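You operate a simulated robot arm through the tools that you are given. There is no shell and no other tool. Be economical: measure what you need, move in short steps, check, and stop when the job is done.

You are at the controls of a simulated two-armed robot. One attempt, no reset.

TASK
Take the mixed pink flask off the shaker, then shake the blue one at Mid.
Fine: the pink flask stands on the desk beside the shaker; switch off once no dye lies at the bottom. Set down upright: pink flask.
Where things are to end (x, y in the base frame): pink flask within 90 mm of [360, -30].
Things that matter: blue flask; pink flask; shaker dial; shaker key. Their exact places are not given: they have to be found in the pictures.

Only the result counts: the job must be done as asked and must still hold three seconds after the hand-in. Knocking over, shifting, dropping, spilling or breaking anything else fails it.

THE ROBOT
Two 7-joint arms with fingered hands on one trunk, on a base that drives. Base frame: it is fixed to the floor where the robot stands at the start and does not move with it; the origin is under the middle of the robot, x ahead of it, y to its left, z up. Lengths are in mm, angles in degrees, forces in N, time in s.
The left shoulder is at the start at [84, 173, 1143], the right one opposite. With the tool pointing down near the work surface each hand reaches from about 440 to 800 mm from the robot's upright axis, wherever it stands, measured 20 degrees to its own side. Places, roughly: shaker dial [300, -200, 900]; shaker key [300, -300, 800]. Payload 3.5 kg a hand.
The TCP of each hand is the grasp point between the finger pads, 30 mm short of the fingertips. In the tool frame z runs along the fingers and y along their closing line. Largest opening 104 mm; the body of the gripper starts 35 mm behind the TCP. The gripper is a hand of 3 fingers: y runs from the thumb to the fingers, the wrist lies at [-15, -104, -178] in the tool frame.
Orientation is that of the tool frame in the base frame, as a unit quaternion [w, x, y, z]. With the fingers straight down and the wrist toward the robot, the tool's x, y and z point along [0, 1, 0], [1, 0, 0] and [0, 0, -1] of the base frame.

THE INTERFACE
- The arms move only by the tool jog_arm. It takes "left_series", "right_series" or both (then of equal length, played together; a hand with none holds still); each is a list of rows, each a list of 6 numbers: the shift along the base's x, y, z in mm, then the turn, a rotation vector about the base's x, y, z in degrees. In form: [[tx, ty, tz, wx, wy, wz], ...]. A call has 1 to 10 rows; each row is the pose to reach, as a shift and turn from the pose commanded when the call began. A row lasts 0.2 s, in which the tool goes at most 50 mm and 8.6 degrees; a call with a longer step from one row to the next is refused whole. Where a pose cannot be reached the arm comes as near as it can. A force on the tool above 40 N (or 10 N above the force at the start of the call, whichever is more), or a blocked arm, ends the call early, and 0.2 s more pass. In this call time passes only in rows, and 0.2 s behind the last. The reply holds the time, the measured pose of the TCP, the force on the tool along the base axes, the opening and the grip force, in the units named above and with some noise, with the torque about the TCP (base axes, N m) and any sound that the robot's microphone picked up.
- Cameras (640 x 400 px; columns grow to the right, rows downward): "scene" is now at [163.7, -45.7, 1305.6]; the picture's right is [-0.54, -0.84, 0.00], its down [-0.56, 0.36, -0.75] and it looks along [0.63, -0.41, -0.66] (base axes); focal length 228 px, centre (320, 200). "left" rides on the left gripper at [-64, -94, -117] in its tool frame; the picture's right is [-0.72, -0.33, 0.61], its down [0.64, -0.65, 0.40] and it looks along [0.27, 0.68, 0.68] (tool axes); focal length 238 px, centre (320, 200). "right" rides on the right gripper at [64, -94, -117] in its tool frame; the picture's right is [-0.72, 0.33, -0.61], its down [-0.64, -0.65, 0.40] and it looks along [-0.27, 0.68, 0.68] (tool axes); focal length 238 px, centre (320, 200).
- capture(camera): a new picture of that camera. No time passes.
- lift_body(by): slides the trunk up (or, below 0, down) by that many mm; the arms and the scene camera ride with it, the base frame stays. It gives what a move gives, with no picture.
- drive_base(legs): drives the robot by 1 to 6 legs, each [ahead, left, turn to the left] in mm, mm and degrees, along the robot's own axes; the way and the turn of a leg run together, so that a leg with both is an arc; at most 1500 mm and 180 degrees a leg. The arms and the cameras ride along, it lands a little off, and it stops where it bumps. It gives what a move gives.
- move_fingers(index, middle, thumb_bend, thumb_turn, hand): sets how far each is bent, from 0 (flat) to 100 (curled in); at 30 the hand is open as for a grip, at 70 the pads meet at the TCP. One left out holds its place. A second passes; each finger stops where it meets its share of the squeeze, and holds until it gets a number again. It is the only way to open and close the hand. It gives what a move gives, with no picture; readings hold the bend of each and the force on the fingers (four entries, about 0 where the hand has none), thumb and palm. thumb_turn goes from beside the hand (0) to across from the fingers (100), as for a grip.
- pan_tilt(pan, tilt): turns the head with the scene camera to pan (to the left, within 86 degrees either way) and tilt (down, from -29 to 69), counted from straight ahead of the robot. It gives what a move gives.
- point_at(camera, pixels): there is no depth. For up to 12 entries [column, row, z] of the newest picture of that camera ("zoom" is the newest enlarged one), the place [x, y] in the base frame at which the ray of that pixel passes the height z, good to about 2 mm. No time passes.
- zoom(camera, box): a new picture of the part [left, top, right, bottom] of that camera's present view, enlarged. No time passes.
- close_job(): hands the job in; it is judged then, once.

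Work in short steps. Measure before you move; look again where a grasp or a placing could have gone wrong, and mend it. You have 80 turns and 78 pictures in all, those below and enlarged ones among them. Open the grippers and draw the arms clear of the work before you hand the job in, unless the task says otherwise; then end with one line.

The tools are called after "Request:" as a command line: name --argument value ..., lists and objects as JSON in quotes. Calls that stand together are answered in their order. jog_arm: Moves the arms, as the interface text tells. Its arguments: {"type":"object","properties":{"left_series":{"type":"array","items":{"type":"array","items":{"type":"number"}}},"right_series":{"type":"array","items":{"type":"array","items":{"type":"number"}}}},"required":[]} The other tools are called the same way: lift_body (by) slides the trunk up or down; move_fingers (index, middle, thumb_bend, thumb_turn, hand) moves the fingers one by one; drive_base (legs) drives the base; pan_tilt (pan, tilt) turns the head that bears the scene camera; capture (camera) takes a picture; point_at (camera, pixels) gives the place at which the rays of pixels pass given heights; zoom (camera, box) takes an enlarged picture of a part of a camera's view; close_job () hands the job in.

At the start:

```text
time_s: 0.0
left_position: [406.1, -58.8, 1153.7]
left_ee_rot: [0.0, 0.707, 0.707, 0.0]
left_wrist_force: [0.5, 0.2, -0.2]
left_wrist_torque: [0.03, -0.03, 0.0]
left_gripper_width: 103.6
left_grasp_force: 0.0
left_shape: jaw
left_bend: [30.0, 30.0, 30.0, 98.0]
left_finger forces: [0.1, 0.0, 0.0, 0.1, 0.0, 0.0]
right_position: [259.1, -394.3, 1116.2]
right_ee_rot: [-0.001, 0.707, 0.707, -0.001]
right_wrist_force: [0.6, -0.6, 0.1]
right_wrist_torque: [-0.02, -0.03, -0.02]
right_gripper_width: 103.6
right_grasp_force: 0.0
right_shape: jaw
right_bend: [30.0, 30.0, 30.0, 98.0]
right_finger forces: [0.1, 0.0, 0.1, 0.1, 0.0, 0.0]
trunk travel left (down, up): [-241.0, 514.0]
robot x, y, heading: [2.7, -1.9, -0.1]
head pan, tilt: [-32.9, 41.7]
```

scene: 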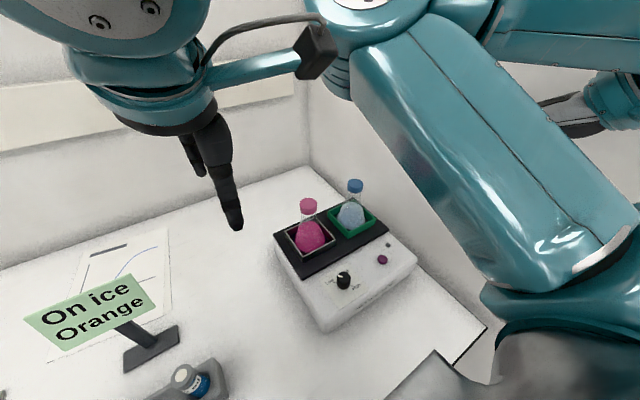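
right: 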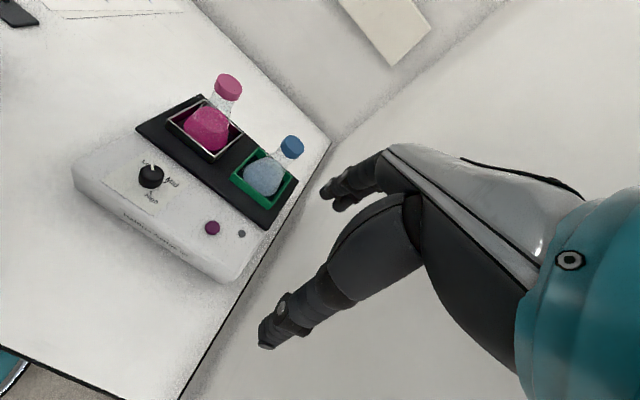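
left: 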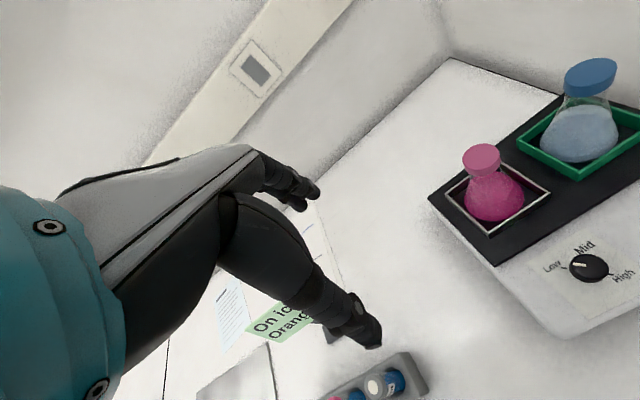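

I see the shaker with pink flask near (310,230), blue near (350,210), dial (344,280), key (383,260) in the scene view. I'll zoom in for details.

Request:
zoom --camera "scene" --box '[250, 160, 430, 340]'

Request:
zoom --camera "left" --box '[420, 50, 640, 340]'

Request:
zoom --camera "right" --box '[70, 60, 330, 290]'

```text
2.22 times, centred on (340, 250) of scene
```

zoom: 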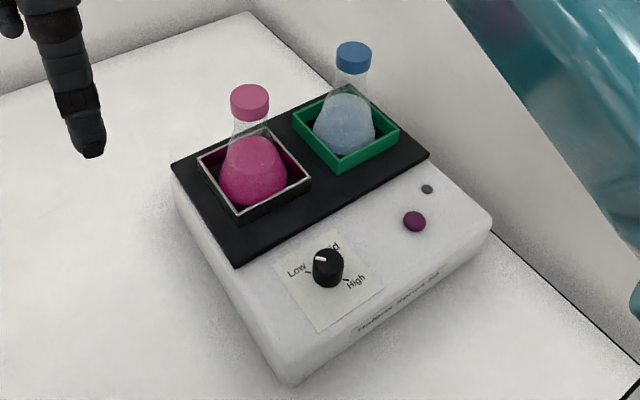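

```text
1.38 times, centred on (530, 195) of left
```

zoom: 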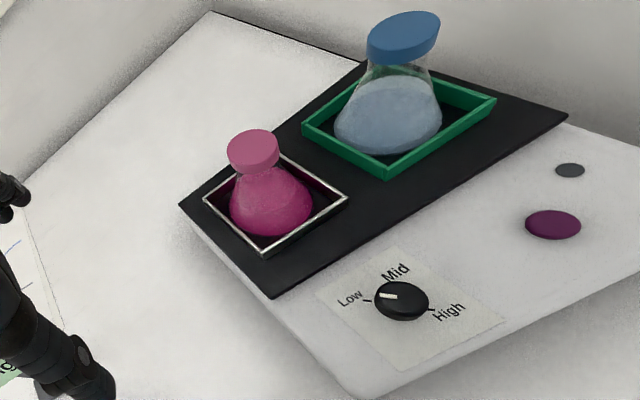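

```text
1.74 times, centred on (200, 175) of right
```

zoom: 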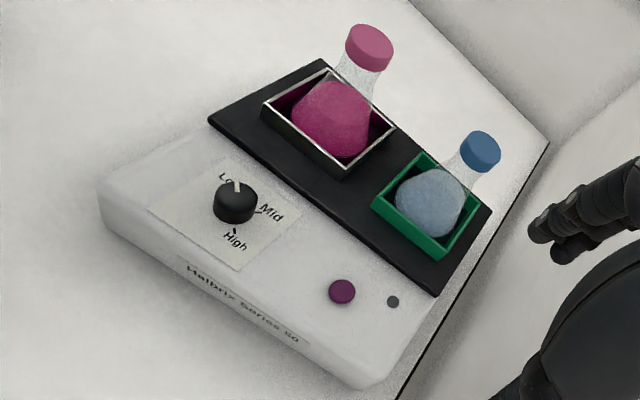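

I'll triangulate: pixels of caps, dial, key and tray corners from scene, left and right views at several heights.

Request:
capture --camera "scene"

Request:
point_at --camera "scene" --pixels '[[308, 202, 1000], [308, 202, 1050], [355, 185, 1000], [355, 185, 1050], [343, 280, 900], [343, 280, 950], [383, 260, 900], [383, 260, 950], [275, 238, 920], [275, 238, 940], [322, 331, 848], [416, 256, 900]]'

Request:
point_at --camera "right" --pixels '[[229, 85, 1000], [229, 85, 1050], [293, 146, 1000], [293, 146, 1050], [150, 178, 900], [150, 178, 950], [212, 228, 900], [212, 228, 950], [241, 234, 900], [241, 234, 950]]'

Request:
point_at --camera "left" --pixels '[[482, 155, 1000], [482, 155, 1050], [590, 72, 1000], [590, 72, 1050], [588, 268, 900], [588, 268, 950], [428, 197, 900], [428, 197, 940]]'

```text
71 pictures are left
```

scene: 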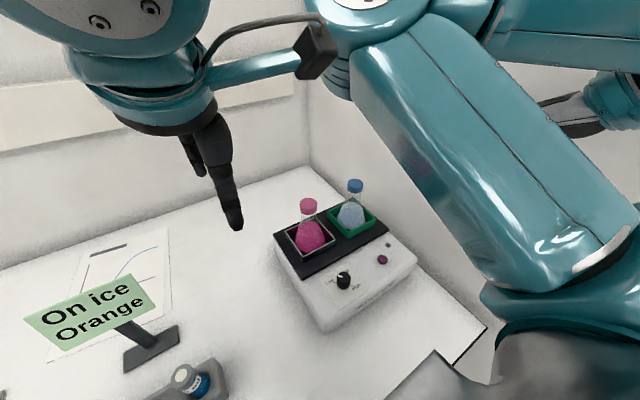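

```text
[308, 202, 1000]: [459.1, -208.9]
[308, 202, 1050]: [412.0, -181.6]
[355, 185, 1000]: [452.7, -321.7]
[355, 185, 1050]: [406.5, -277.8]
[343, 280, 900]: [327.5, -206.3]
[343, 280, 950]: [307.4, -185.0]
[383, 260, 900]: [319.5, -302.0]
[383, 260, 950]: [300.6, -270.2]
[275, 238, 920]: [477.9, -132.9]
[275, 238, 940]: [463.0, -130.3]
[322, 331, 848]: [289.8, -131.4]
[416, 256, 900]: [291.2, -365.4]
```

```text
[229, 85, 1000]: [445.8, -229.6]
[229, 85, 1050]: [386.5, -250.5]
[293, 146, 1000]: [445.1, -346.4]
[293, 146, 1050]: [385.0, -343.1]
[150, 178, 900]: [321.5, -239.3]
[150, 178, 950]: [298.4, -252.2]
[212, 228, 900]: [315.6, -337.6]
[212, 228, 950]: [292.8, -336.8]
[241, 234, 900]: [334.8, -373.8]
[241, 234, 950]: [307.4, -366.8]
```

```text
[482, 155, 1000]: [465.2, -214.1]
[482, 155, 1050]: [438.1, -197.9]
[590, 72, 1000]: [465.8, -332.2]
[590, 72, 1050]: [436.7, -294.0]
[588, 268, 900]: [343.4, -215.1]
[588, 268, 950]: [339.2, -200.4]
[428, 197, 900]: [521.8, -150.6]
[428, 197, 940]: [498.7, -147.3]
```

Heights come out lower than hinted (dial ≈855?). I'll check by measuring more points: the shaker's bottom near corner and tray corners.

Request:
point_at --camera "scene" --pixels '[[326, 335, 800], [326, 335, 850], [273.3, 234, 850], [273.3, 234, 900], [317, 279, 850], [317, 279, 900], [443, 353, 750], [443, 353, 800], [487, 328, 800], [487, 328, 850], [388, 245, 800], [388, 245, 850]]'

Request:
point_at --camera "right" --pixels '[[75.3, 181, 800], [75.3, 181, 850], [136, 129, 850], [136, 129, 900], [203, 95, 850], [203, 95, 900], [263, 229, 850], [263, 229, 900], [332, 140, 800], [332, 140, 850], [241, 234, 800], [241, 234, 850]]'

Request:
point_at --camera "left" --pixels '[[428.6, 197, 800], [428.6, 197, 850], [493.8, 265, 850], [493.8, 265, 900], [452, 57, 800], [452, 57, 850], [588, 268, 850], [588, 268, 800]]'

```text
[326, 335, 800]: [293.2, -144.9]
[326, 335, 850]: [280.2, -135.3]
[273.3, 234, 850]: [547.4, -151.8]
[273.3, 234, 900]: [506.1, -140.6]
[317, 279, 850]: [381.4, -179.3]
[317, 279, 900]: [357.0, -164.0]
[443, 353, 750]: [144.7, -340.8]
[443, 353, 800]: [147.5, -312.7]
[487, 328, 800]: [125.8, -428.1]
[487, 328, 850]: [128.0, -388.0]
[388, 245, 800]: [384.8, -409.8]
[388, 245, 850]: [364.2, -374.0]
```

```text
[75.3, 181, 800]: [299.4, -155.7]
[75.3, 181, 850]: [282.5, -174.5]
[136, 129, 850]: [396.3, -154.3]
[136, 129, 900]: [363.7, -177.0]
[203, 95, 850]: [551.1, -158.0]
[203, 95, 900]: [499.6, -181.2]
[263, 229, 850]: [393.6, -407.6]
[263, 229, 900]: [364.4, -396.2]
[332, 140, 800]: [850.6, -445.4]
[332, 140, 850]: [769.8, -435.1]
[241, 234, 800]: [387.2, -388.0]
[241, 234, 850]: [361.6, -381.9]
```

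```text
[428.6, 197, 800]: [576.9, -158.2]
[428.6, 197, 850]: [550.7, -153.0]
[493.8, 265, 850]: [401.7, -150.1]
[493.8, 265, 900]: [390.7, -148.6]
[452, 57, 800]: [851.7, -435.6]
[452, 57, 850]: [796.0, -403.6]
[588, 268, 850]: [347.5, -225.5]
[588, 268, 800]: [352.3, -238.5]
```

Triangulation gives: pink cap ≈(476,-221,977), blue cap ≈(481,-349,969), dial ≈(346,-227,855), key ≈(341,-338,843), desk ≈785. Target is close to the body, so I back up 90 mm first for reach.

Request:
drive_base --legs '[[-90, 0, 0]]'

Request:
jog_arm --left_series '[[0, 40, 0, 0, 0, 0], [0, 80, 0, 0, 0, 0], [0, 120, 0, 0, 0, 0], [0, 160, 0, 0, 0, 0], [0, 200, 0, 0, 0, 0]]' --right_series '[[45, 15, 0, 0, 0, 0], [90, 30, 0, 0, 0, 0], [135, 45, 0, 0, 0, 0], [180, 60, 0, 0, 0, 0], [220, 75, 0, 0, 0, 0]]'

Request:
capture --camera "scene"

Request:
capture --camera "right"

Request:
capture --camera "left"

```text
time_s: 1.1
left_position: [312.4, -60.7, 1154.9]
left_ee_rot: [0.0, 0.708, 0.707, 0.0]
left_wrist_force: [-1.3, 0.4, 0.4]
left_wrist_torque: [-0.03, -0.03, 0.01]
left_gripper_width: 103.5
left_grasp_force: 0.1
left_shape: jaw
left_bend: [30.0, 30.0, 30.0, 98.0]
left_finger forces: [0.1, 0.0, 0.0, 0.0, 0.0, 0.0]
right_position: [166.1, -395.6, 1116.8]
right_ee_rot: [-0.001, 0.708, 0.707, 0.001]
right_wrist_force: [-0.3, -0.5, 0.0]
right_wrist_torque: [0.03, -0.01, 0.01]
right_gripper_width: 103.3
right_grasp_force: 0.1
right_shape: jaw
right_bend: [30.0, 30.0, 30.0, 98.0]
right_finger forces: [0.0, 0.0, 0.1, 0.1, 0.1, 0.0]
trunk travel left (down, up): [-241.0, 514.0]
robot x, y, heading: [-89.7, 2.6, 0.1]
head pan, tilt: [-32.9, 41.7]
```

```text
time_s: 2.3
left_position: [313.1, 139.5, 1155.1]
left_ee_rot: [0.0, 0.708, 0.706, 0.0]
left_wrist_force: [0.3, 0.4, 0.0]
left_wrist_torque: [-0.02, -0.02, -0.03]
left_gripper_width: 103.3
left_grasp_force: 0.0
left_shape: jaw
left_bend: [30.0, 30.0, 30.0, 98.0]
left_finger forces: [0.1, 0.0, 0.0, 0.0, 0.1, 0.0]
right_position: [414.1, -358.1, 1117.6]
right_ee_rot: [0.002, 0.707, 0.707, -0.001]
right_wrist_force: [-0.2, 0.9, 0.6]
right_wrist_torque: [-0.03, -0.04, 0.0]
right_gripper_width: 103.8
right_grasp_force: 0.1
right_shape: jaw
right_bend: [30.0, 30.0, 30.0, 98.0]
right_finger forces: [0.1, 0.0, 0.0, 0.1, 0.0, 0.0]
right hand out of reach, approached as far as the arm can: row 2, 3, 4, 5
trunk travel left (down, up): [-241.0, 514.0]
robot x, y, heading: [-91.3, -5.0, -0.2]
head pan, tilt: [-32.9, 41.7]
```

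```text
70 pictures are left
```

scene: 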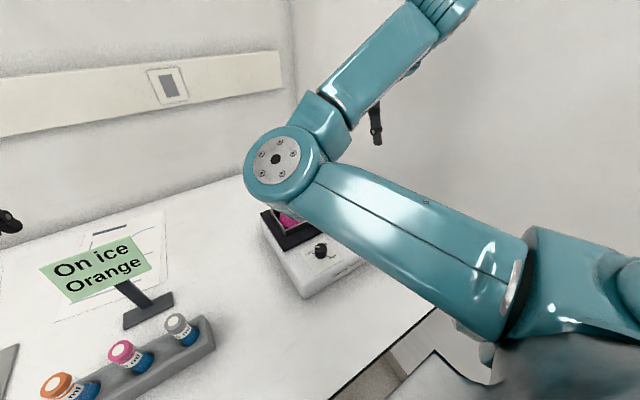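

```text
69 pictures are left
```

right: 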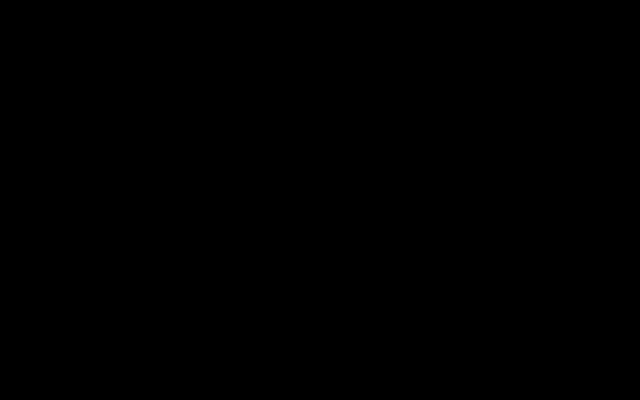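

```text
68 pictures are left
```

left: 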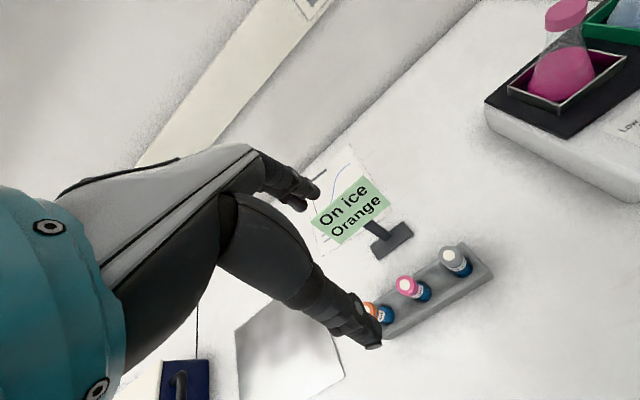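

The right camera is black (folded arm posture covers it) and reach was odd. I move the right hand forward in small steps and see whether the posture resolves.

Request:
jog_arm --right_series '[[20, 30, 0, 0, 0, 0], [40, 60, 0, 0, 0, 0], [60, 100, 0, 0, 0, 0], [62, 137, 0, 0, 0, 0]]'

Request:
capture --camera "right"

Request:
capture --camera "scene"

```text
time_s: 3.3
left_position: [314.2, 137.7, 1155.5]
left_ee_rot: [0.0, 0.707, 0.707, 0.0]
left_wrist_force: [-0.6, -0.2, 0.1]
left_wrist_torque: [0.02, -0.02, 0.05]
left_gripper_width: 103.8
left_grasp_force: 0.1
left_shape: jaw
left_bend: [30.0, 30.0, 30.0, 98.0]
left_finger forces: [0.1, 0.0, 0.0, 0.0, 0.0, 0.1]
right_position: [501.6, -229.2, 1108.6]
right_ee_rot: [0.0, 0.708, 0.707, 0.0]
right_wrist_force: [-0.6, 0.2, -0.4]
right_wrist_torque: [-0.02, 0.03, -0.03]
right_gripper_width: 103.8
right_grasp_force: 0.0
right_shape: jaw
right_bend: [30.0, 30.0, 30.0, 98.0]
right_finger forces: [0.0, 0.0, 0.0, 0.0, 0.0, 0.0]
right hand out of reach, approached as far as the arm can: row 1, 2, 3, 4
trunk travel left (down, up): [-241.0, 514.0]
robot x, y, heading: [-90.2, 1.1, -0.2]
head pan, tilt: [-32.9, 41.7]
```

```text
67 pictures are left
```

right: 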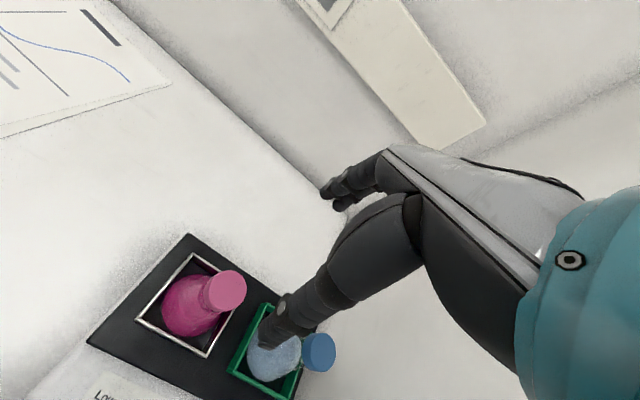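

```text
66 pictures are left
```

scene: 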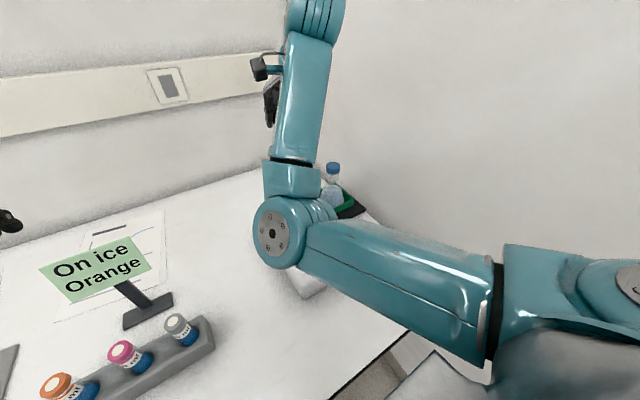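

Right camera now clear; hand at (502,-229,1109), elbow low. I raise the trunk 120 mm so the arm can reach down with the elbow high.

Request:
lift_body --by 120

Request:
jog_arm --right_series '[[0, 0, -40, 0, 0, 0], [-5, 0, -80, 0, 0, 0], [-10, 0, -120, 0, 0, 0], [-20, 0, -150, 0, 0, 0]]'

Request:
capture --camera "right"

Request:
capture --camera "scene"

```text
time_s: 4.8
left_position: [315.3, 140.8, 1271.8]
left_ee_rot: [0.001, 0.707, 0.707, 0.0]
left_wrist_force: [-0.2, -0.6, -0.7]
left_wrist_torque: [-0.02, 0.02, 0.01]
left_gripper_width: 103.5
left_grasp_force: 0.0
left_shape: jaw
left_bend: [30.0, 30.0, 30.0, 98.0]
left_finger forces: [0.0, 0.0, 0.1, 0.0, 0.0, 0.1]
right_position: [500.4, -229.4, 1228.2]
right_ee_rot: [0.0, 0.708, 0.706, -0.001]
right_wrist_force: [0.3, 0.5, -0.3]
right_wrist_torque: [0.01, 0.02, -0.03]
right_gripper_width: 103.7
right_grasp_force: 0.2
right_shape: jaw
right_bend: [30.0, 30.0, 30.0, 98.0]
right_finger forces: [0.1, 0.0, 0.0, 0.0, 0.1, 0.1]
trunk travel left (down, up): [-361.0, 394.0]
robot x, y, heading: [-92.2, -0.1, 0.2]
head pan, tilt: [-32.9, 41.7]
```

```text
time_s: 5.8
left_position: [314.6, 139.0, 1274.5]
left_ee_rot: [0.0, 0.708, 0.706, 0.0]
left_wrist_force: [-0.8, 0.1, 0.5]
left_wrist_torque: [0.0, 0.05, 0.04]
left_gripper_width: 103.7
left_grasp_force: 0.1
left_shape: jaw
left_bend: [30.0, 30.0, 30.0, 98.0]
left_finger forces: [0.0, 0.1, 0.0, 0.0, 0.1, 0.0]
right_position: [480.9, -230.9, 1080.3]
right_ee_rot: [0.001, 0.708, 0.707, 0.0]
right_wrist_force: [0.7, -0.2, -0.3]
right_wrist_torque: [0.02, -0.01, -0.01]
right_gripper_width: 103.8
right_grasp_force: 0.1
right_shape: jaw
right_bend: [30.0, 30.0, 30.0, 98.0]
right_finger forces: [0.1, 0.1, 0.0, 0.0, 0.0, 0.0]
trunk travel left (down, up): [-361.0, 394.0]
robot x, y, heading: [-89.8, -0.1, -0.1]
head pan, tilt: [-32.9, 41.7]
```

```text
65 pictures are left
```

right: 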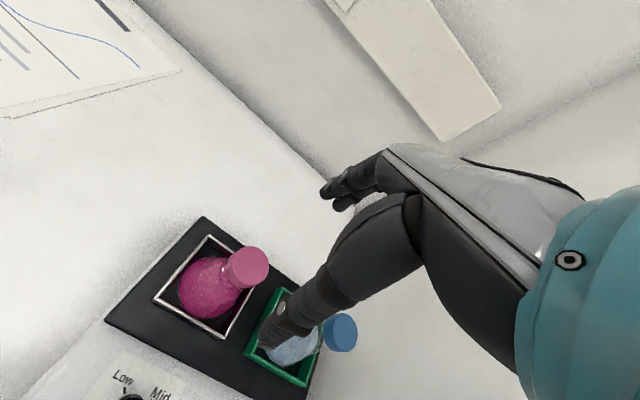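

```text
64 pictures are left
```

scene: 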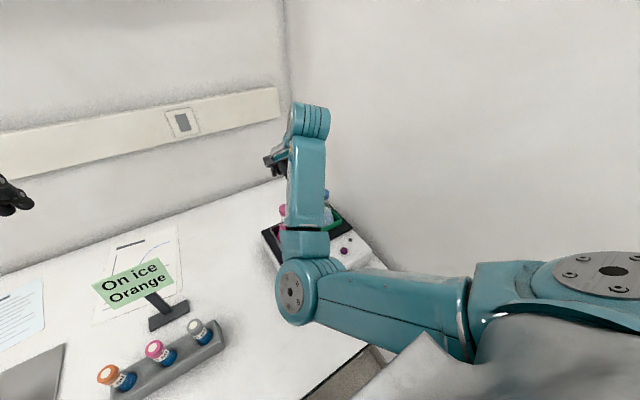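

Pink cap seen at ≈(249,266), blue cap (342,332) in right view. I'll check its position at cap heights.

Request:
point_at --camera "right" --pixels '[[249, 267, 970], [249, 267, 980], [342, 332, 970], [204, 217, 845], [155, 300, 845], [225, 337, 870]]'

Request:
zoom --camera "right" --box '[130, 220, 370, 370]'

```text
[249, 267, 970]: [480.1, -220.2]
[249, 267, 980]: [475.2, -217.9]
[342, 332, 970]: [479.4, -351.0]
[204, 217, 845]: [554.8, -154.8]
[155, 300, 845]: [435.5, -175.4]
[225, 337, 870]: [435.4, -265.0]
```

```text
2.67 times, centred on (250, 295) of right
```

zoom: 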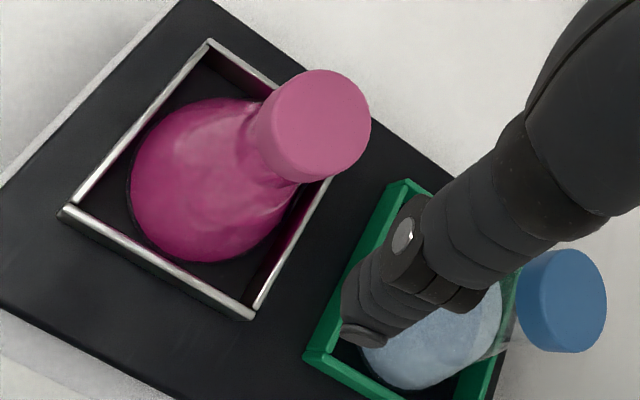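

Pink cap centre ≈(478,-219.5). I align over it and descend to TCP z≈1000, then check.

Request:
jog_arm --right_series '[[-3, 11, 0, 0, 0, 0], [-3, 11, -40, 0, 0, 0], [-3, 11, -80, 0, 0, 0]]'

Request:
capture --camera "right"

Request:
zoom --camera "scene" --box '[220, 80, 400, 280]'

```text
time_s: 6.6
left_position: [314.6, 139.9, 1274.7]
left_ee_rot: [-0.001, 0.707, 0.707, 0.0]
left_wrist_force: [-0.5, -0.4, 0.7]
left_wrist_torque: [0.01, 0.0, 0.02]
left_gripper_width: 103.7
left_grasp_force: 0.0
left_shape: jaw
left_bend: [30.0, 30.0, 30.0, 98.0]
left_finger forces: [0.0, 0.0, 0.0, 0.0, 0.1, 0.1]
right_position: [484.2, -227.1, 1013.1]
right_ee_rot: [0.012, 0.713, 0.701, 0.005]
right_wrist_force: [-1.3, -0.3, 0.8]
right_wrist_torque: [0.03, -0.01, -0.03]
right_gripper_width: 104.0
right_grasp_force: 0.0
right_shape: jaw
right_bend: [30.0, 30.0, 30.0, 98.0]
right_finger forces: [0.0, 0.1, 0.0, 0.0, 0.1, 0.0]
trunk travel left (down, up): [-361.0, 394.0]
robot x, y, heading: [-89.8, 0.2, -0.3]
head pan, tilt: [-32.9, 41.7]
```

```text
62 pictures are left
```

right: 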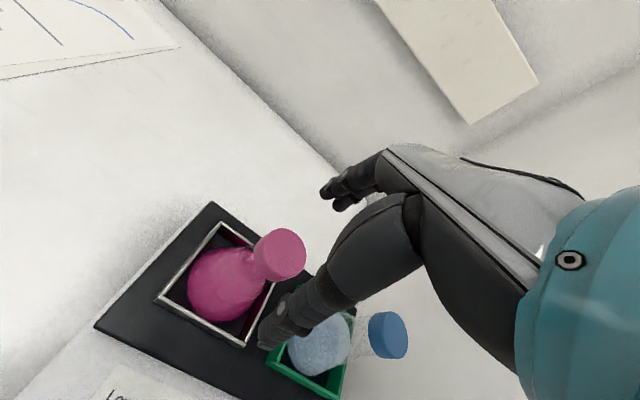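

```text
2.00 times, centred on (310, 180) of scene
```

zoom: 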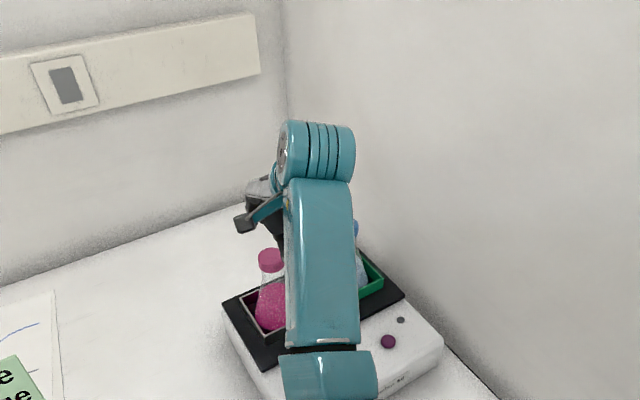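

The arm lags (484,-227,1013 with small tilt); I let it settle with a hold row and re-read.

Request:
jog_arm --right_series '[[0, 0, 0, 0, 0, 0], [0, 0, 0, 0, 0, 0]]'

Request:
zoom --camera "right" --box '[130, 170, 450, 370]'

```text
time_s: 7.2
left_position: [314.0, 139.2, 1274.0]
left_ee_rot: [0.0, 0.707, 0.708, 0.0]
left_wrist_force: [-0.2, 0.1, -0.7]
left_wrist_torque: [-0.01, -0.02, 0.0]
left_gripper_width: 103.7
left_grasp_force: 0.0
left_shape: jaw
left_bend: [30.0, 30.0, 30.0, 98.0]
left_finger forces: [0.1, 0.0, 0.1, 0.0, 0.0, 0.0]
right_position: [482.9, -228.8, 1009.5]
right_ee_rot: [0.012, 0.712, 0.702, 0.002]
right_wrist_force: [-0.1, 0.1, 0.2]
right_wrist_torque: [0.01, 0.04, 0.02]
right_gripper_width: 104.2
right_grasp_force: 0.0
right_shape: jaw
right_bend: [30.0, 30.0, 30.0, 98.0]
right_finger forces: [0.0, 0.1, 0.1, 0.0, 0.1, 0.0]
trunk travel left (down, up): [-361.0, 394.0]
robot x, y, heading: [-92.3, -2.5, 0.1]
head pan, tilt: [-32.9, 41.7]
```

```text
2.00 times, centred on (290, 270) of right
```

zoom: 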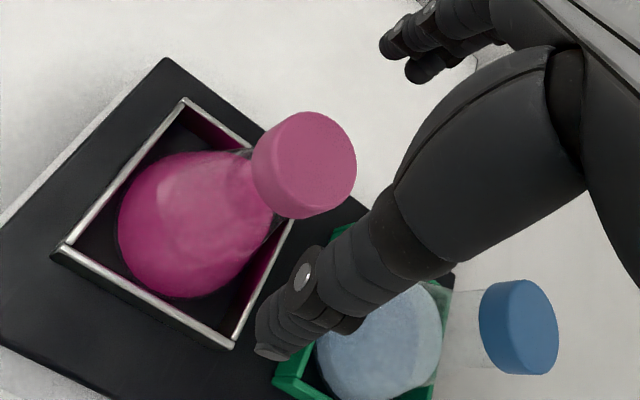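

Steady offset remains with a ~1° tilt. I try a small further descent and see whether it tracks.

Request:
jog_arm --right_series '[[0, 4, -5, 0, 0, 0], [0, 8, -10, 0, 0, 0], [0, 8, -10, 0, 0, 0]]'

Request:
capture --camera "scene"

```text
time_s: 8.0
left_position: [314.5, 138.3, 1273.2]
left_ee_rot: [0.0, 0.707, 0.707, 0.0]
left_wrist_force: [-0.1, -0.2, 0.3]
left_wrist_torque: [-0.01, -0.01, 0.04]
left_gripper_width: 103.4
left_grasp_force: 0.1
left_shape: jaw
left_bend: [30.0, 30.0, 30.0, 98.0]
left_finger forces: [0.1, 0.0, 0.0, 0.1, 0.0, 0.0]
right_position: [485.3, -224.4, 1005.3]
right_ee_rot: [0.017, 0.715, 0.699, 0.005]
right_wrist_force: [0.5, -0.5, -1.3]
right_wrist_torque: [0.0, 0.04, 0.01]
right_gripper_width: 103.9
right_grasp_force: 0.1
right_shape: jaw
right_bend: [30.0, 30.0, 30.0, 98.0]
right_finger forces: [0.1, 0.1, 0.1, 0.0, 0.0, 0.1]
trunk travel left (down, up): [-361.0, 394.0]
robot x, y, heading: [-89.8, -1.1, 0.1]
head pan, tilt: [-32.9, 41.7]
```

```text
59 pictures are left
```

scene: 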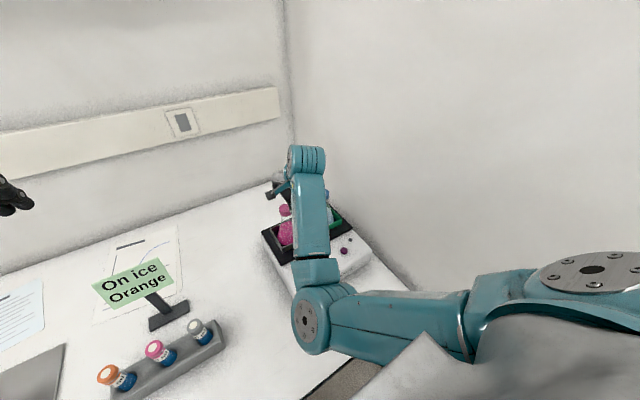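

The arm seems near a wrist limit with the elbow low. I raise the trunk another 150 mm and bring the hand down again, correcting the pose.

Request:
lift_body --by 150

Request:
jog_arm --right_series '[[0, 0, -40, 0, 0, 0], [0, 0, -80, 0, 0, 0], [0, 0, -120, 0, 0, 0], [0, 0, -120, 0, 0, 0]]'

Request:
capture --camera "scene"

```text
time_s: 9.8
left_position: [315.3, 139.0, 1423.9]
left_ee_rot: [0.0, 0.707, 0.707, 0.0]
left_wrist_force: [0.1, -0.1, -0.2]
left_wrist_torque: [-0.03, -0.03, 0.01]
left_gripper_width: 103.6
left_grasp_force: 0.1
left_shape: jaw
left_bend: [30.0, 30.0, 30.0, 98.0]
left_finger forces: [0.0, 0.0, 0.0, 0.1, 0.0, 0.0]
right_position: [479.3, -230.2, 1142.9]
right_ee_rot: [0.013, 0.714, 0.7, -0.007]
right_wrist_force: [-0.8, -0.6, 0.3]
right_wrist_torque: [0.0, 0.0, -0.01]
right_gripper_width: 103.7
right_grasp_force: 0.1
right_shape: jaw
right_bend: [30.0, 30.0, 30.0, 98.0]
right_finger forces: [0.0, 0.1, 0.0, 0.0, 0.0, 0.0]
trunk travel left (down, up): [-511.0, 244.0]
robot x, y, heading: [-90.2, 2.6, -0.0]
head pan, tilt: [-32.9, 41.7]
```

```text
time_s: 11.0
left_position: [314.9, 138.1, 1424.0]
left_ee_rot: [0.001, 0.707, 0.708, 0.0]
left_wrist_force: [-0.1, -0.2, 0.1]
left_wrist_torque: [-0.01, 0.03, -0.01]
left_gripper_width: 103.5
left_grasp_force: 0.0
left_shape: jaw
left_bend: [30.0, 30.0, 30.0, 98.0]
left_finger forces: [0.0, 0.0, 0.1, 0.0, 0.1, 0.0]
right_position: [499.0, -253.2, 1052.2]
right_ee_rot: [0.037, 0.722, 0.691, 0.003]
right_wrist_force: [-1.0, -0.2, -0.1]
right_wrist_torque: [0.0, -0.02, 0.01]
right_gripper_width: 103.9
right_grasp_force: 0.0
right_shape: jaw
right_bend: [30.0, 30.0, 30.0, 98.0]
right_finger forces: [0.0, 0.0, 0.1, 0.0, 0.0, 0.1]
trunk travel left (down, up): [-511.0, 244.0]
robot x, y, heading: [-94.5, 1.1, -0.0]
head pan, tilt: [-32.9, 41.7]
stopped in row 4 (right hand): the arm was blocked; the commanded pose is now the measured one
```

```text
58 pictures are left
```

scene: 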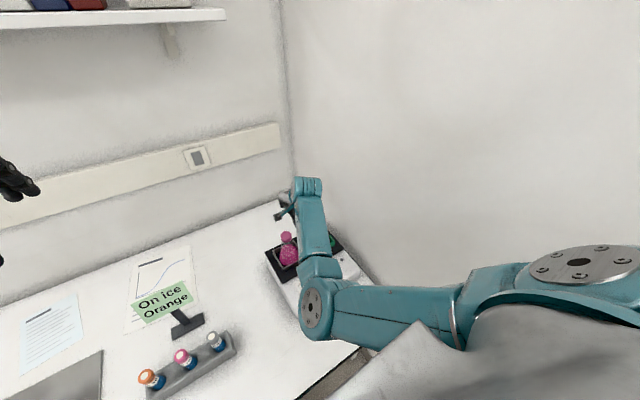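

The arm posture is too folded (elbow below, wrist flexed at its limit). Backing up further will stretch the arm out; tips (≈1022) clear the caps. I back up 110 mm, then send the hand up and forward.

Request:
drive_base --legs '[[-110, 0, 0]]'

Request:
jog_arm --right_series '[[15, 5, 30, -1, -1, 0], [30, 10, 60, -2, -2, 0], [50, 15, 90, -3, -3, 0], [70, 20, 110, -3, -3, 0], [90, 30, 120, -3, -3, 0], [90, 30, 120, -3, -3, 0]]'

Request:
capture --camera "scene"

```text
time_s: 12.2
left_position: [203.7, 139.4, 1424.7]
left_ee_rot: [0.0, 0.707, 0.707, 0.0]
left_wrist_force: [-0.4, 1.1, -0.4]
left_wrist_torque: [-0.01, 0.04, 0.01]
left_gripper_width: 103.4
left_grasp_force: 0.1
left_shape: jaw
left_bend: [30.0, 30.0, 30.0, 98.0]
left_finger forces: [0.1, 0.0, 0.0, 0.1, 0.0, 0.1]
right_position: [387.8, -251.3, 1050.8]
right_ee_rot: [0.037, 0.721, 0.691, 0.001]
right_wrist_force: [-0.3, 0.0, 0.1]
right_wrist_torque: [0.0, -0.01, 0.03]
right_gripper_width: 104.1
right_grasp_force: 0.0
right_shape: jaw
right_bend: [30.0, 30.0, 30.0, 98.0]
right_finger forces: [0.0, 0.0, 0.1, 0.0, 0.0, 0.0]
trunk travel left (down, up): [-511.0, 244.0]
robot x, y, heading: [-199.9, 2.8, 0.1]
head pan, tilt: [-32.9, 41.7]
```

```text
time_s: 13.6
left_position: [204.3, 139.2, 1423.5]
left_ee_rot: [0.0, 0.708, 0.707, 0.0]
left_wrist_force: [0.3, 0.0, 0.9]
left_wrist_torque: [-0.02, 0.01, 0.03]
left_gripper_width: 103.4
left_grasp_force: 0.1
left_shape: jaw
left_bend: [30.0, 30.0, 30.0, 98.0]
left_finger forces: [0.1, 0.0, 0.0, 0.1, 0.0, 0.1]
right_position: [479.4, -222.2, 1169.5]
right_ee_rot: [0.074, 0.72, 0.69, 0.002]
right_wrist_force: [-0.7, -0.6, -0.1]
right_wrist_torque: [-0.02, 0.03, 0.02]
right_gripper_width: 104.0
right_grasp_force: 0.1
right_shape: jaw
right_bend: [30.0, 30.0, 30.0, 98.0]
right_finger forces: [0.0, 0.1, 0.0, 0.0, 0.0, 0.0]
trunk travel left (down, up): [-511.0, 244.0]
robot x, y, heading: [-199.1, 2.5, 0.3]
head pan, tilt: [-32.9, 41.7]
```

```text
57 pictures are left
```

scene: 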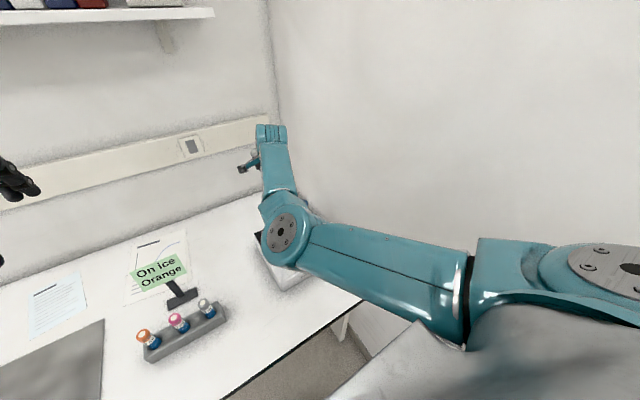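

The arm tracks now at (479,-222,1170), but tilt needs correcting by about (+5.8,+6.2,+2.4)°. I fix the orientation and descend to 1050.

Request:
jog_arm --right_series '[[0, 1, -10, 2.9, 3.1, 1.2], [-1, 2, -20, 5.8, 6.2, 2.4], [-1, 2, -60, 5.8, 6.2, 2.4], [-1, 2, -90, 5.8, 6.2, 2.4], [-1, 2, -120, 5.8, 6.2, 2.4], [-1, 2, -120, 5.8, 6.2, 2.4]]'

Request:
capture --camera "scene"

```text
time_s: 15.0
left_position: [202.8, 141.0, 1423.1]
left_ee_rot: [0.0, 0.708, 0.706, 0.0]
left_wrist_force: [-0.9, 0.8, -0.1]
left_wrist_torque: [-0.01, 0.02, -0.02]
left_gripper_width: 103.6
left_grasp_force: 0.0
left_shape: jaw
left_bend: [30.0, 30.0, 30.0, 98.0]
left_finger forces: [0.1, 0.0, 0.0, 0.1, 0.0, 0.0]
right_position: [477.3, -220.5, 1048.5]
right_ee_rot: [0.0, 0.708, 0.706, 0.0]
right_wrist_force: [0.0, -0.6, 0.5]
right_wrist_torque: [0.0, 0.0, -0.03]
right_gripper_width: 104.0
right_grasp_force: 0.0
right_shape: jaw
right_bend: [30.0, 30.0, 30.0, 98.0]
right_finger forces: [0.0, 0.0, 0.1, 0.0, 0.1, 0.1]
trunk travel left (down, up): [-511.0, 244.0]
robot x, y, heading: [-202.9, 0.3, -0.1]
head pan, tilt: [-32.9, 41.7]
```

```text
56 pictures are left
```

scene: 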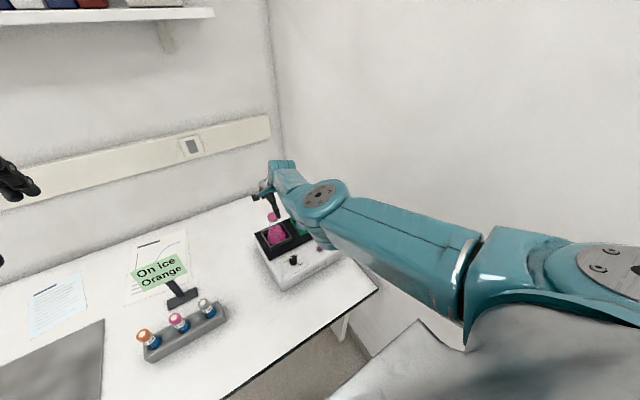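

Now the elbow flipped up and out, pose exact (477,-220.5,1048.5). Descend to TCP ≈ 985 then check.

Request:
jog_arm --right_series '[[0.5, 0.5, -30, 0, 0, 0], [0.5, 0.5, -60, 0, 0, 0], [0.5, 0.5, -60, 0, 0, 0]]'

Request:
zoom --camera "scene" --box '[230, 150, 350, 280]'

Request:
capture --camera "right"

```text
time_s: 15.8
left_position: [205.5, 139.1, 1423.4]
left_ee_rot: [0.0, 0.707, 0.707, 0.0]
left_wrist_force: [-0.7, 0.5, 0.6]
left_wrist_torque: [0.03, 0.01, -0.01]
left_gripper_width: 103.2
left_grasp_force: 0.0
left_shape: jaw
left_bend: [30.0, 30.0, 30.0, 98.0]
left_finger forces: [0.0, 0.0, 0.1, 0.0, 0.0, 0.0]
right_position: [454.4, -220.0, 984.4]
right_ee_rot: [-0.001, 0.708, 0.706, 0.0]
right_wrist_force: [-0.6, 0.1, -0.1]
right_wrist_torque: [0.02, 0.03, -0.02]
right_gripper_width: 103.7
right_grasp_force: 0.0
right_shape: jaw
right_bend: [30.0, 30.0, 30.0, 98.0]
right_finger forces: [0.0, 0.1, 0.0, 0.0, 0.0, 0.0]
right hand out of reach, approached as far as the arm can: row 1, 2, 3
trunk travel left (down, up): [-511.0, 244.0]
robot x, y, heading: [-198.3, 1.4, 0.2]
head pan, tilt: [-32.9, 41.7]
```

```text
3.08 times, centred on (290, 215) of scene
```

zoom: 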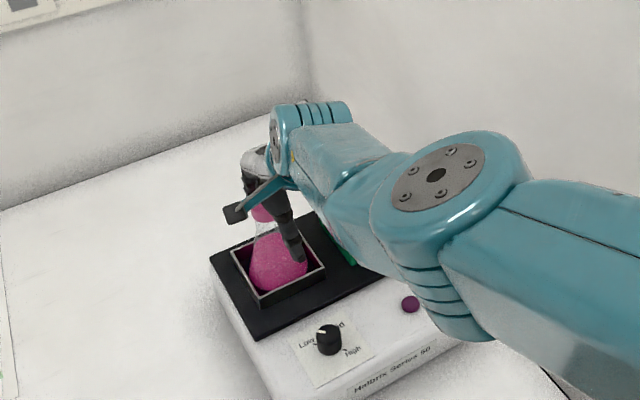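

```text
54 pictures are left
```

right: 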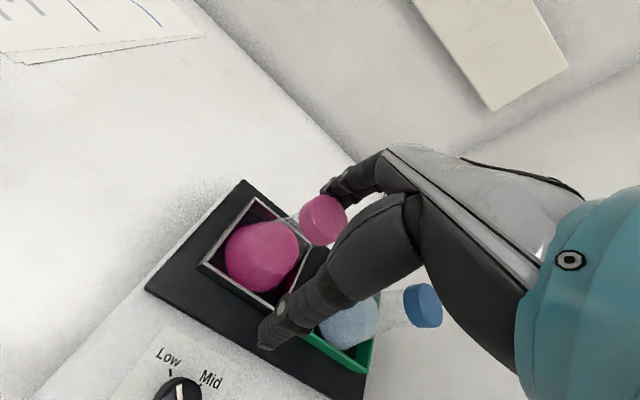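

At maximum reach because the trunk is high (x only 454). I raise the hand straight up 130, lower the trunk 130, then re-approach.

Request:
jog_arm --right_series '[[0, 0, 40, 0, 0, 0], [5, 0, 80, 0, 0, 0], [15, 0, 110, 0, 0, 0], [23, 0, 140, 0, 0, 0], [23, 0, 140, 0, 0, 0]]'

Request:
lift_body --by -110

Request:
capture --camera "scene"

```text
time_s: 17.0
left_position: [204.0, 139.5, 1425.5]
left_ee_rot: [0.0, 0.708, 0.707, 0.0]
left_wrist_force: [0.2, 1.1, -0.1]
left_wrist_torque: [-0.01, -0.01, 0.03]
left_gripper_width: 103.5
left_grasp_force: 0.1
left_shape: jaw
left_bend: [30.0, 30.0, 30.0, 98.0]
left_finger forces: [0.0, 0.1, 0.0, 0.1, 0.0, 0.1]
right_position: [476.5, -218.1, 1126.5]
right_ee_rot: [-0.001, 0.708, 0.707, 0.0]
right_wrist_force: [-0.2, 0.5, 0.6]
right_wrist_torque: [0.0, 0.03, -0.02]
right_gripper_width: 103.9
right_grasp_force: 0.1
right_shape: jaw
right_bend: [30.0, 30.0, 30.0, 98.0]
right_finger forces: [0.0, 0.0, 0.0, 0.1, 0.1, 0.1]
trunk travel left (down, up): [-511.0, 244.0]
robot x, y, heading: [-200.2, 0.5, 0.1]
head pan, tilt: [-32.9, 41.7]
```

```text
time_s: 18.4
left_position: [203.5, 139.8, 1314.9]
left_ee_rot: [0.0, 0.708, 0.706, 0.001]
left_wrist_force: [-0.6, 0.4, 0.1]
left_wrist_torque: [-0.02, 0.05, -0.03]
left_gripper_width: 103.7
left_grasp_force: 0.0
left_shape: jaw
left_bend: [30.0, 30.0, 30.0, 98.0]
left_finger forces: [0.1, 0.1, 0.1, 0.1, 0.0, 0.0]
right_position: [475.4, -216.4, 1017.9]
right_ee_rot: [0.001, 0.707, 0.707, 0.0]
right_wrist_force: [-0.3, 0.0, 0.0]
right_wrist_torque: [0.0, 0.0, 0.01]
right_gripper_width: 103.8
right_grasp_force: 0.0
right_shape: jaw
right_bend: [30.0, 30.0, 30.0, 98.0]
right_finger forces: [0.0, 0.0, 0.0, 0.0, 0.1, 0.0]
trunk travel left (down, up): [-401.0, 354.0]
robot x, y, heading: [-204.5, 3.2, -0.0]
head pan, tilt: [-32.9, 41.7]
```

```text
53 pictures are left
```

scene: 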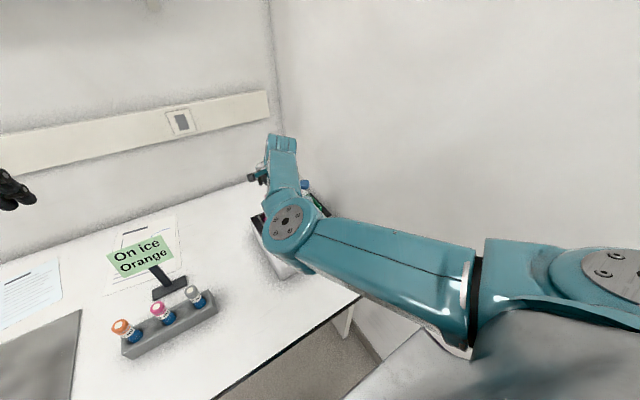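

Now at (477,-218,1017). Descend 46 mm with a slight y correction to put the TCP at cap height.

Request:
jog_arm --right_series '[[0, -1, -25, 0, 0, 0], [0, -1, -46, 0, 0, 0], [0, -1, -46, 0, 0, 0]]'

Request:
capture --camera "right"

Request:
zoom --camera "scene" --box '[220, 130, 360, 290]'

```text
time_s: 19.2
left_position: [204.0, 138.9, 1314.0]
left_ee_rot: [0.0, 0.708, 0.707, 0.0]
left_wrist_force: [0.6, -1.1, -0.3]
left_wrist_torque: [-0.04, 0.01, -0.03]
left_gripper_width: 103.7
left_grasp_force: 0.0
left_shape: jaw
left_bend: [30.0, 30.0, 30.0, 98.0]
left_finger forces: [0.0, 0.0, 0.0, 0.1, 0.1, 0.1]
right_position: [477.1, -219.5, 969.6]
right_ee_rot: [0.0, 0.708, 0.706, -0.001]
right_wrist_force: [0.7, -0.3, 0.9]
right_wrist_torque: [0.01, 0.0, -0.02]
right_gripper_width: 104.0
right_grasp_force: 0.1
right_shape: jaw
right_bend: [30.0, 30.0, 30.0, 98.0]
right_finger forces: [0.1, 0.1, 0.1, 0.0, 0.0, 0.0]
trunk travel left (down, up): [-401.0, 354.0]
robot x, y, heading: [-205.8, 2.9, -0.1]
head pan, tilt: [-32.9, 41.7]
```

```text
52 pictures are left
```

right: 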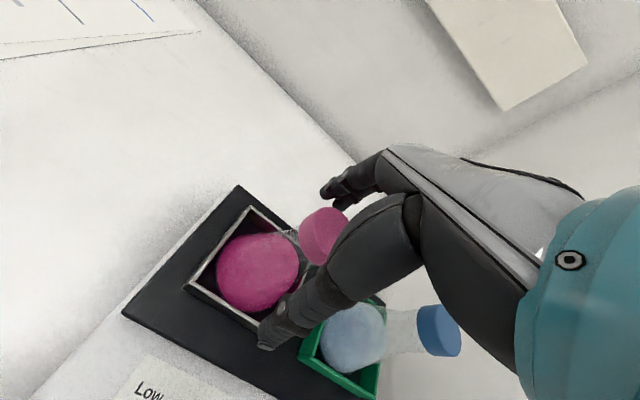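

```text
2.50 times, centred on (290, 210) of scene
```

zoom: 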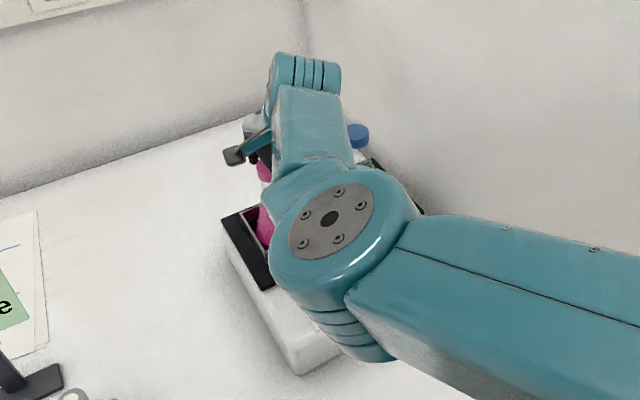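

Cap lies between thumb and fingers at TCP (477,-219.5,970). Close the fingers on the cap.

Request:
move_fingers --hand "right" --index 66 --middle 66 --thumb_bend 66

Request:
capture --camera "right"

```text
time_s: 20.2
left_position: [204.1, 139.7, 1313.0]
left_ee_rot: [0.0, 0.707, 0.707, 0.0]
left_wrist_force: [-0.5, -0.7, 0.2]
left_wrist_torque: [0.01, 0.03, -0.02]
left_gripper_width: 103.8
left_grasp_force: 0.0
left_shape: jaw
left_bend: [30.0, 30.0, 30.0, 98.0]
left_finger forces: [0.1, 0.0, 0.1, 0.0, 0.1, 0.0]
right_position: [477.1, -219.8, 971.6]
right_ee_rot: [0.0, 0.707, 0.707, 0.0]
right_wrist_force: [0.9, 0.0, 0.7]
right_wrist_torque: [-0.01, -0.04, 0.0]
right_gripper_width: 29.6
right_grasp_force: 7.3
right_shape: fingers
right_bend: [59.0, 63.0, 59.0, 97.0]
right_finger forces: [5.0, 3.2, 0.1, 0.0, 7.5, 0.0]
trunk travel left (down, up): [-401.0, 354.0]
robot x, y, heading: [-201.0, -0.9, -0.2]
head pan, tilt: [-32.9, 41.7]
```

```text
50 pictures are left
```

right: 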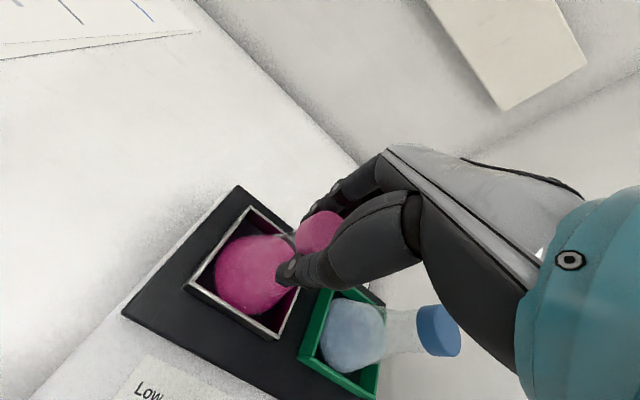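

Gripped with ~7 N. Lift slowly 40 mm first, check.

Request:
jog_arm --right_series '[[0, 0, 10, 0, 0, 0], [0, 0, 25, 0, 0, 0], [0, 0, 40, 0, 0, 0], [0, 0, 40, 0, 0, 0]]'

Request:
capture --camera "right"

```text
time_s: 21.2
left_position: [204.0, 139.2, 1313.7]
left_ee_rot: [0.0, 0.708, 0.707, 0.001]
left_wrist_force: [0.5, 0.2, 0.1]
left_wrist_torque: [0.04, 0.04, 0.0]
left_gripper_width: 103.7
left_grasp_force: 0.0
left_shape: jaw
left_bend: [30.0, 30.0, 30.0, 98.0]
left_finger forces: [0.1, 0.0, 0.0, 0.0, 0.0, 0.1]
right_position: [477.0, -218.4, 1010.1]
right_ee_rot: [-0.001, 0.708, 0.707, 0.0]
right_wrist_force: [-0.2, -0.4, -1.2]
right_wrist_torque: [0.02, -0.01, -0.01]
right_gripper_width: 29.8
right_grasp_force: 7.0
right_shape: fingers
right_bend: [59.0, 63.0, 59.0, 97.0]
right_finger forces: [4.7, 2.8, 0.1, 0.0, 7.5, 0.0]
trunk travel left (down, up): [-401.0, 354.0]
robot x, y, heading: [-198.1, 2.4, -0.2]
head pan, tilt: [-32.9, 41.7]
```

```text
49 pictures are left
```

right: 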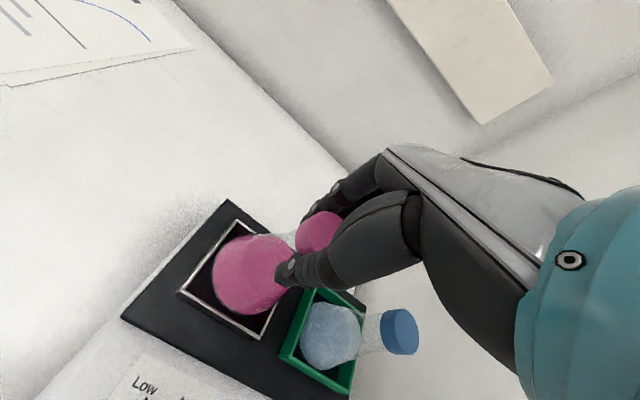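

Flask is held and lifted. Raise more and check free space around the target with a scene picture.

Request:
jog_arm --right_series '[[0, 0, 25, 0, 0, 0], [0, 0, 45, 0, 0, 0]]'

Request:
capture --camera "scene"

Request:
point_at --camera "scene" --pixels '[[214, 307, 790], [190, 292, 850], [187, 290, 790], [160, 290, 790], [250, 225, 790], [300, 280, 790], [362, 295, 790], [213, 398, 790], [250, 290, 790], [235, 270, 790]]'

```text
time_s: 21.8
left_position: [204.3, 139.1, 1313.6]
left_ee_rot: [0.0, 0.708, 0.706, 0.0]
left_wrist_force: [-0.2, 0.0, -0.2]
left_wrist_torque: [-0.01, 0.01, 0.02]
left_gripper_width: 103.6
left_grasp_force: 0.1
left_shape: jaw
left_bend: [30.0, 30.0, 30.0, 98.0]
left_finger forces: [0.0, 0.0, 0.0, 0.0, 0.0, 0.0]
right_position: [476.8, -219.3, 1055.7]
right_ee_rot: [-0.001, 0.708, 0.706, -0.001]
right_wrist_force: [-0.3, 0.5, -2.5]
right_wrist_torque: [0.03, -0.03, 0.01]
right_gripper_width: 29.8
right_grasp_force: 7.4
right_shape: fingers
right_bend: [59.0, 63.0, 59.0, 97.0]
right_finger forces: [4.7, 2.9, 0.0, 0.0, 7.5, 0.1]
trunk travel left (down, up): [-401.0, 354.0]
robot x, y, heading: [-196.5, -2.0, -0.4]
head pan, tilt: [-32.9, 41.7]
```

```text
48 pictures are left
```

scene: 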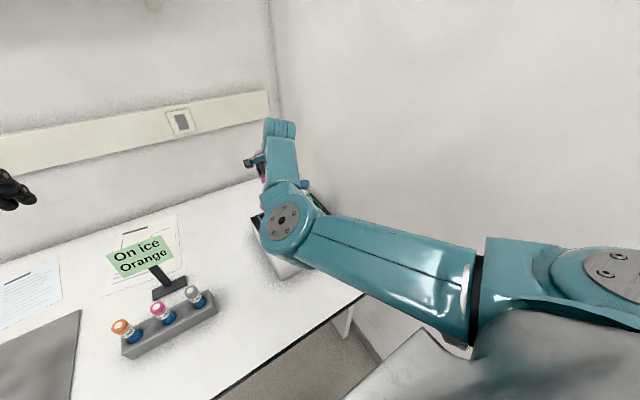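

```text
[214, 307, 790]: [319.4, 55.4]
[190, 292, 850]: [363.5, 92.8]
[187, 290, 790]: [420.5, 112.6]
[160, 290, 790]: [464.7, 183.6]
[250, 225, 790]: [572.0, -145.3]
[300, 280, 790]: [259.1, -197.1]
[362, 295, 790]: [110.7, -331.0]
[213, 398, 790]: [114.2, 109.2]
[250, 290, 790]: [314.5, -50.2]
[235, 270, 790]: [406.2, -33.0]
```

Desk at (400,-45) is clear of rack (right end ≈(320-390, 55)) and shaker (left edge y≈-150). Carry the flask there at height.

Request:
jog_arm --right_series '[[-10, 29, 0, 0, 0, 0], [-24, 60, 0, 0, 0, 0], [-40, 95, 0, 0, 0, 0], [-56, 130, 0, 0, 0, 0], [-70, 158, 0, 0, 0, 0], [-77, 174, 0, 0, 0, 0], [-77, 174, 0, 0, 0, 0]]'

Request:
capture --camera "scene"

Request:
capture --camera "right"

```text
time_s: 23.4
left_position: [205.2, 139.3, 1313.1]
left_ee_rot: [0.0, 0.708, 0.706, -0.001]
left_wrist_force: [0.0, -0.2, -0.7]
left_wrist_torque: [-0.01, -0.01, 0.0]
left_gripper_width: 103.6
left_grasp_force: 0.0
left_shape: jaw
left_bend: [30.0, 30.0, 30.0, 98.0]
left_finger forces: [0.1, 0.0, 0.0, 0.0, 0.0, 0.1]
right_position: [404.9, -133.4, 1054.1]
right_ee_rot: [0.0, 0.706, 0.708, 0.001]
right_wrist_force: [0.2, 0.0, -2.3]
right_wrist_torque: [0.03, 0.02, -0.01]
right_gripper_width: 29.6
right_grasp_force: 8.3
right_shape: fingers
right_bend: [60.0, 63.0, 59.0, 97.0]
right_finger forces: [4.8, 3.2, 0.0, 0.1, 7.4, 0.1]
right hand out of reach, approached as far as the arm can: row 3, 4, 5, 6, 7
trunk travel left (down, up): [-401.0, 354.0]
robot x, y, heading: [-198.9, -0.9, -0.2]
head pan, tilt: [-32.9, 41.7]
```

```text
47 pictures are left
```

scene: 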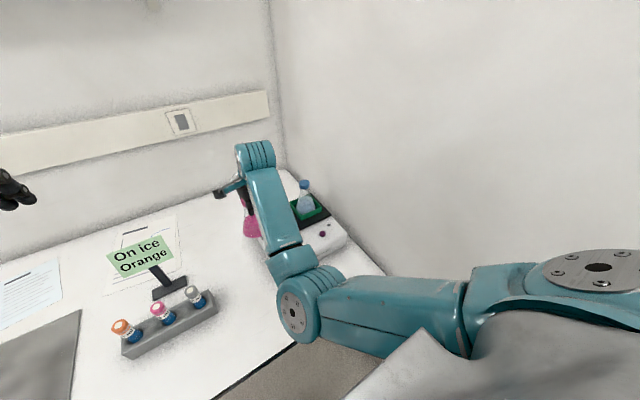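

```text
46 pictures are left
```

right: 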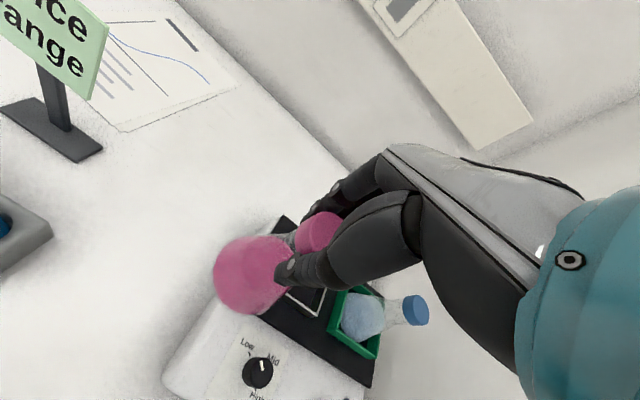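

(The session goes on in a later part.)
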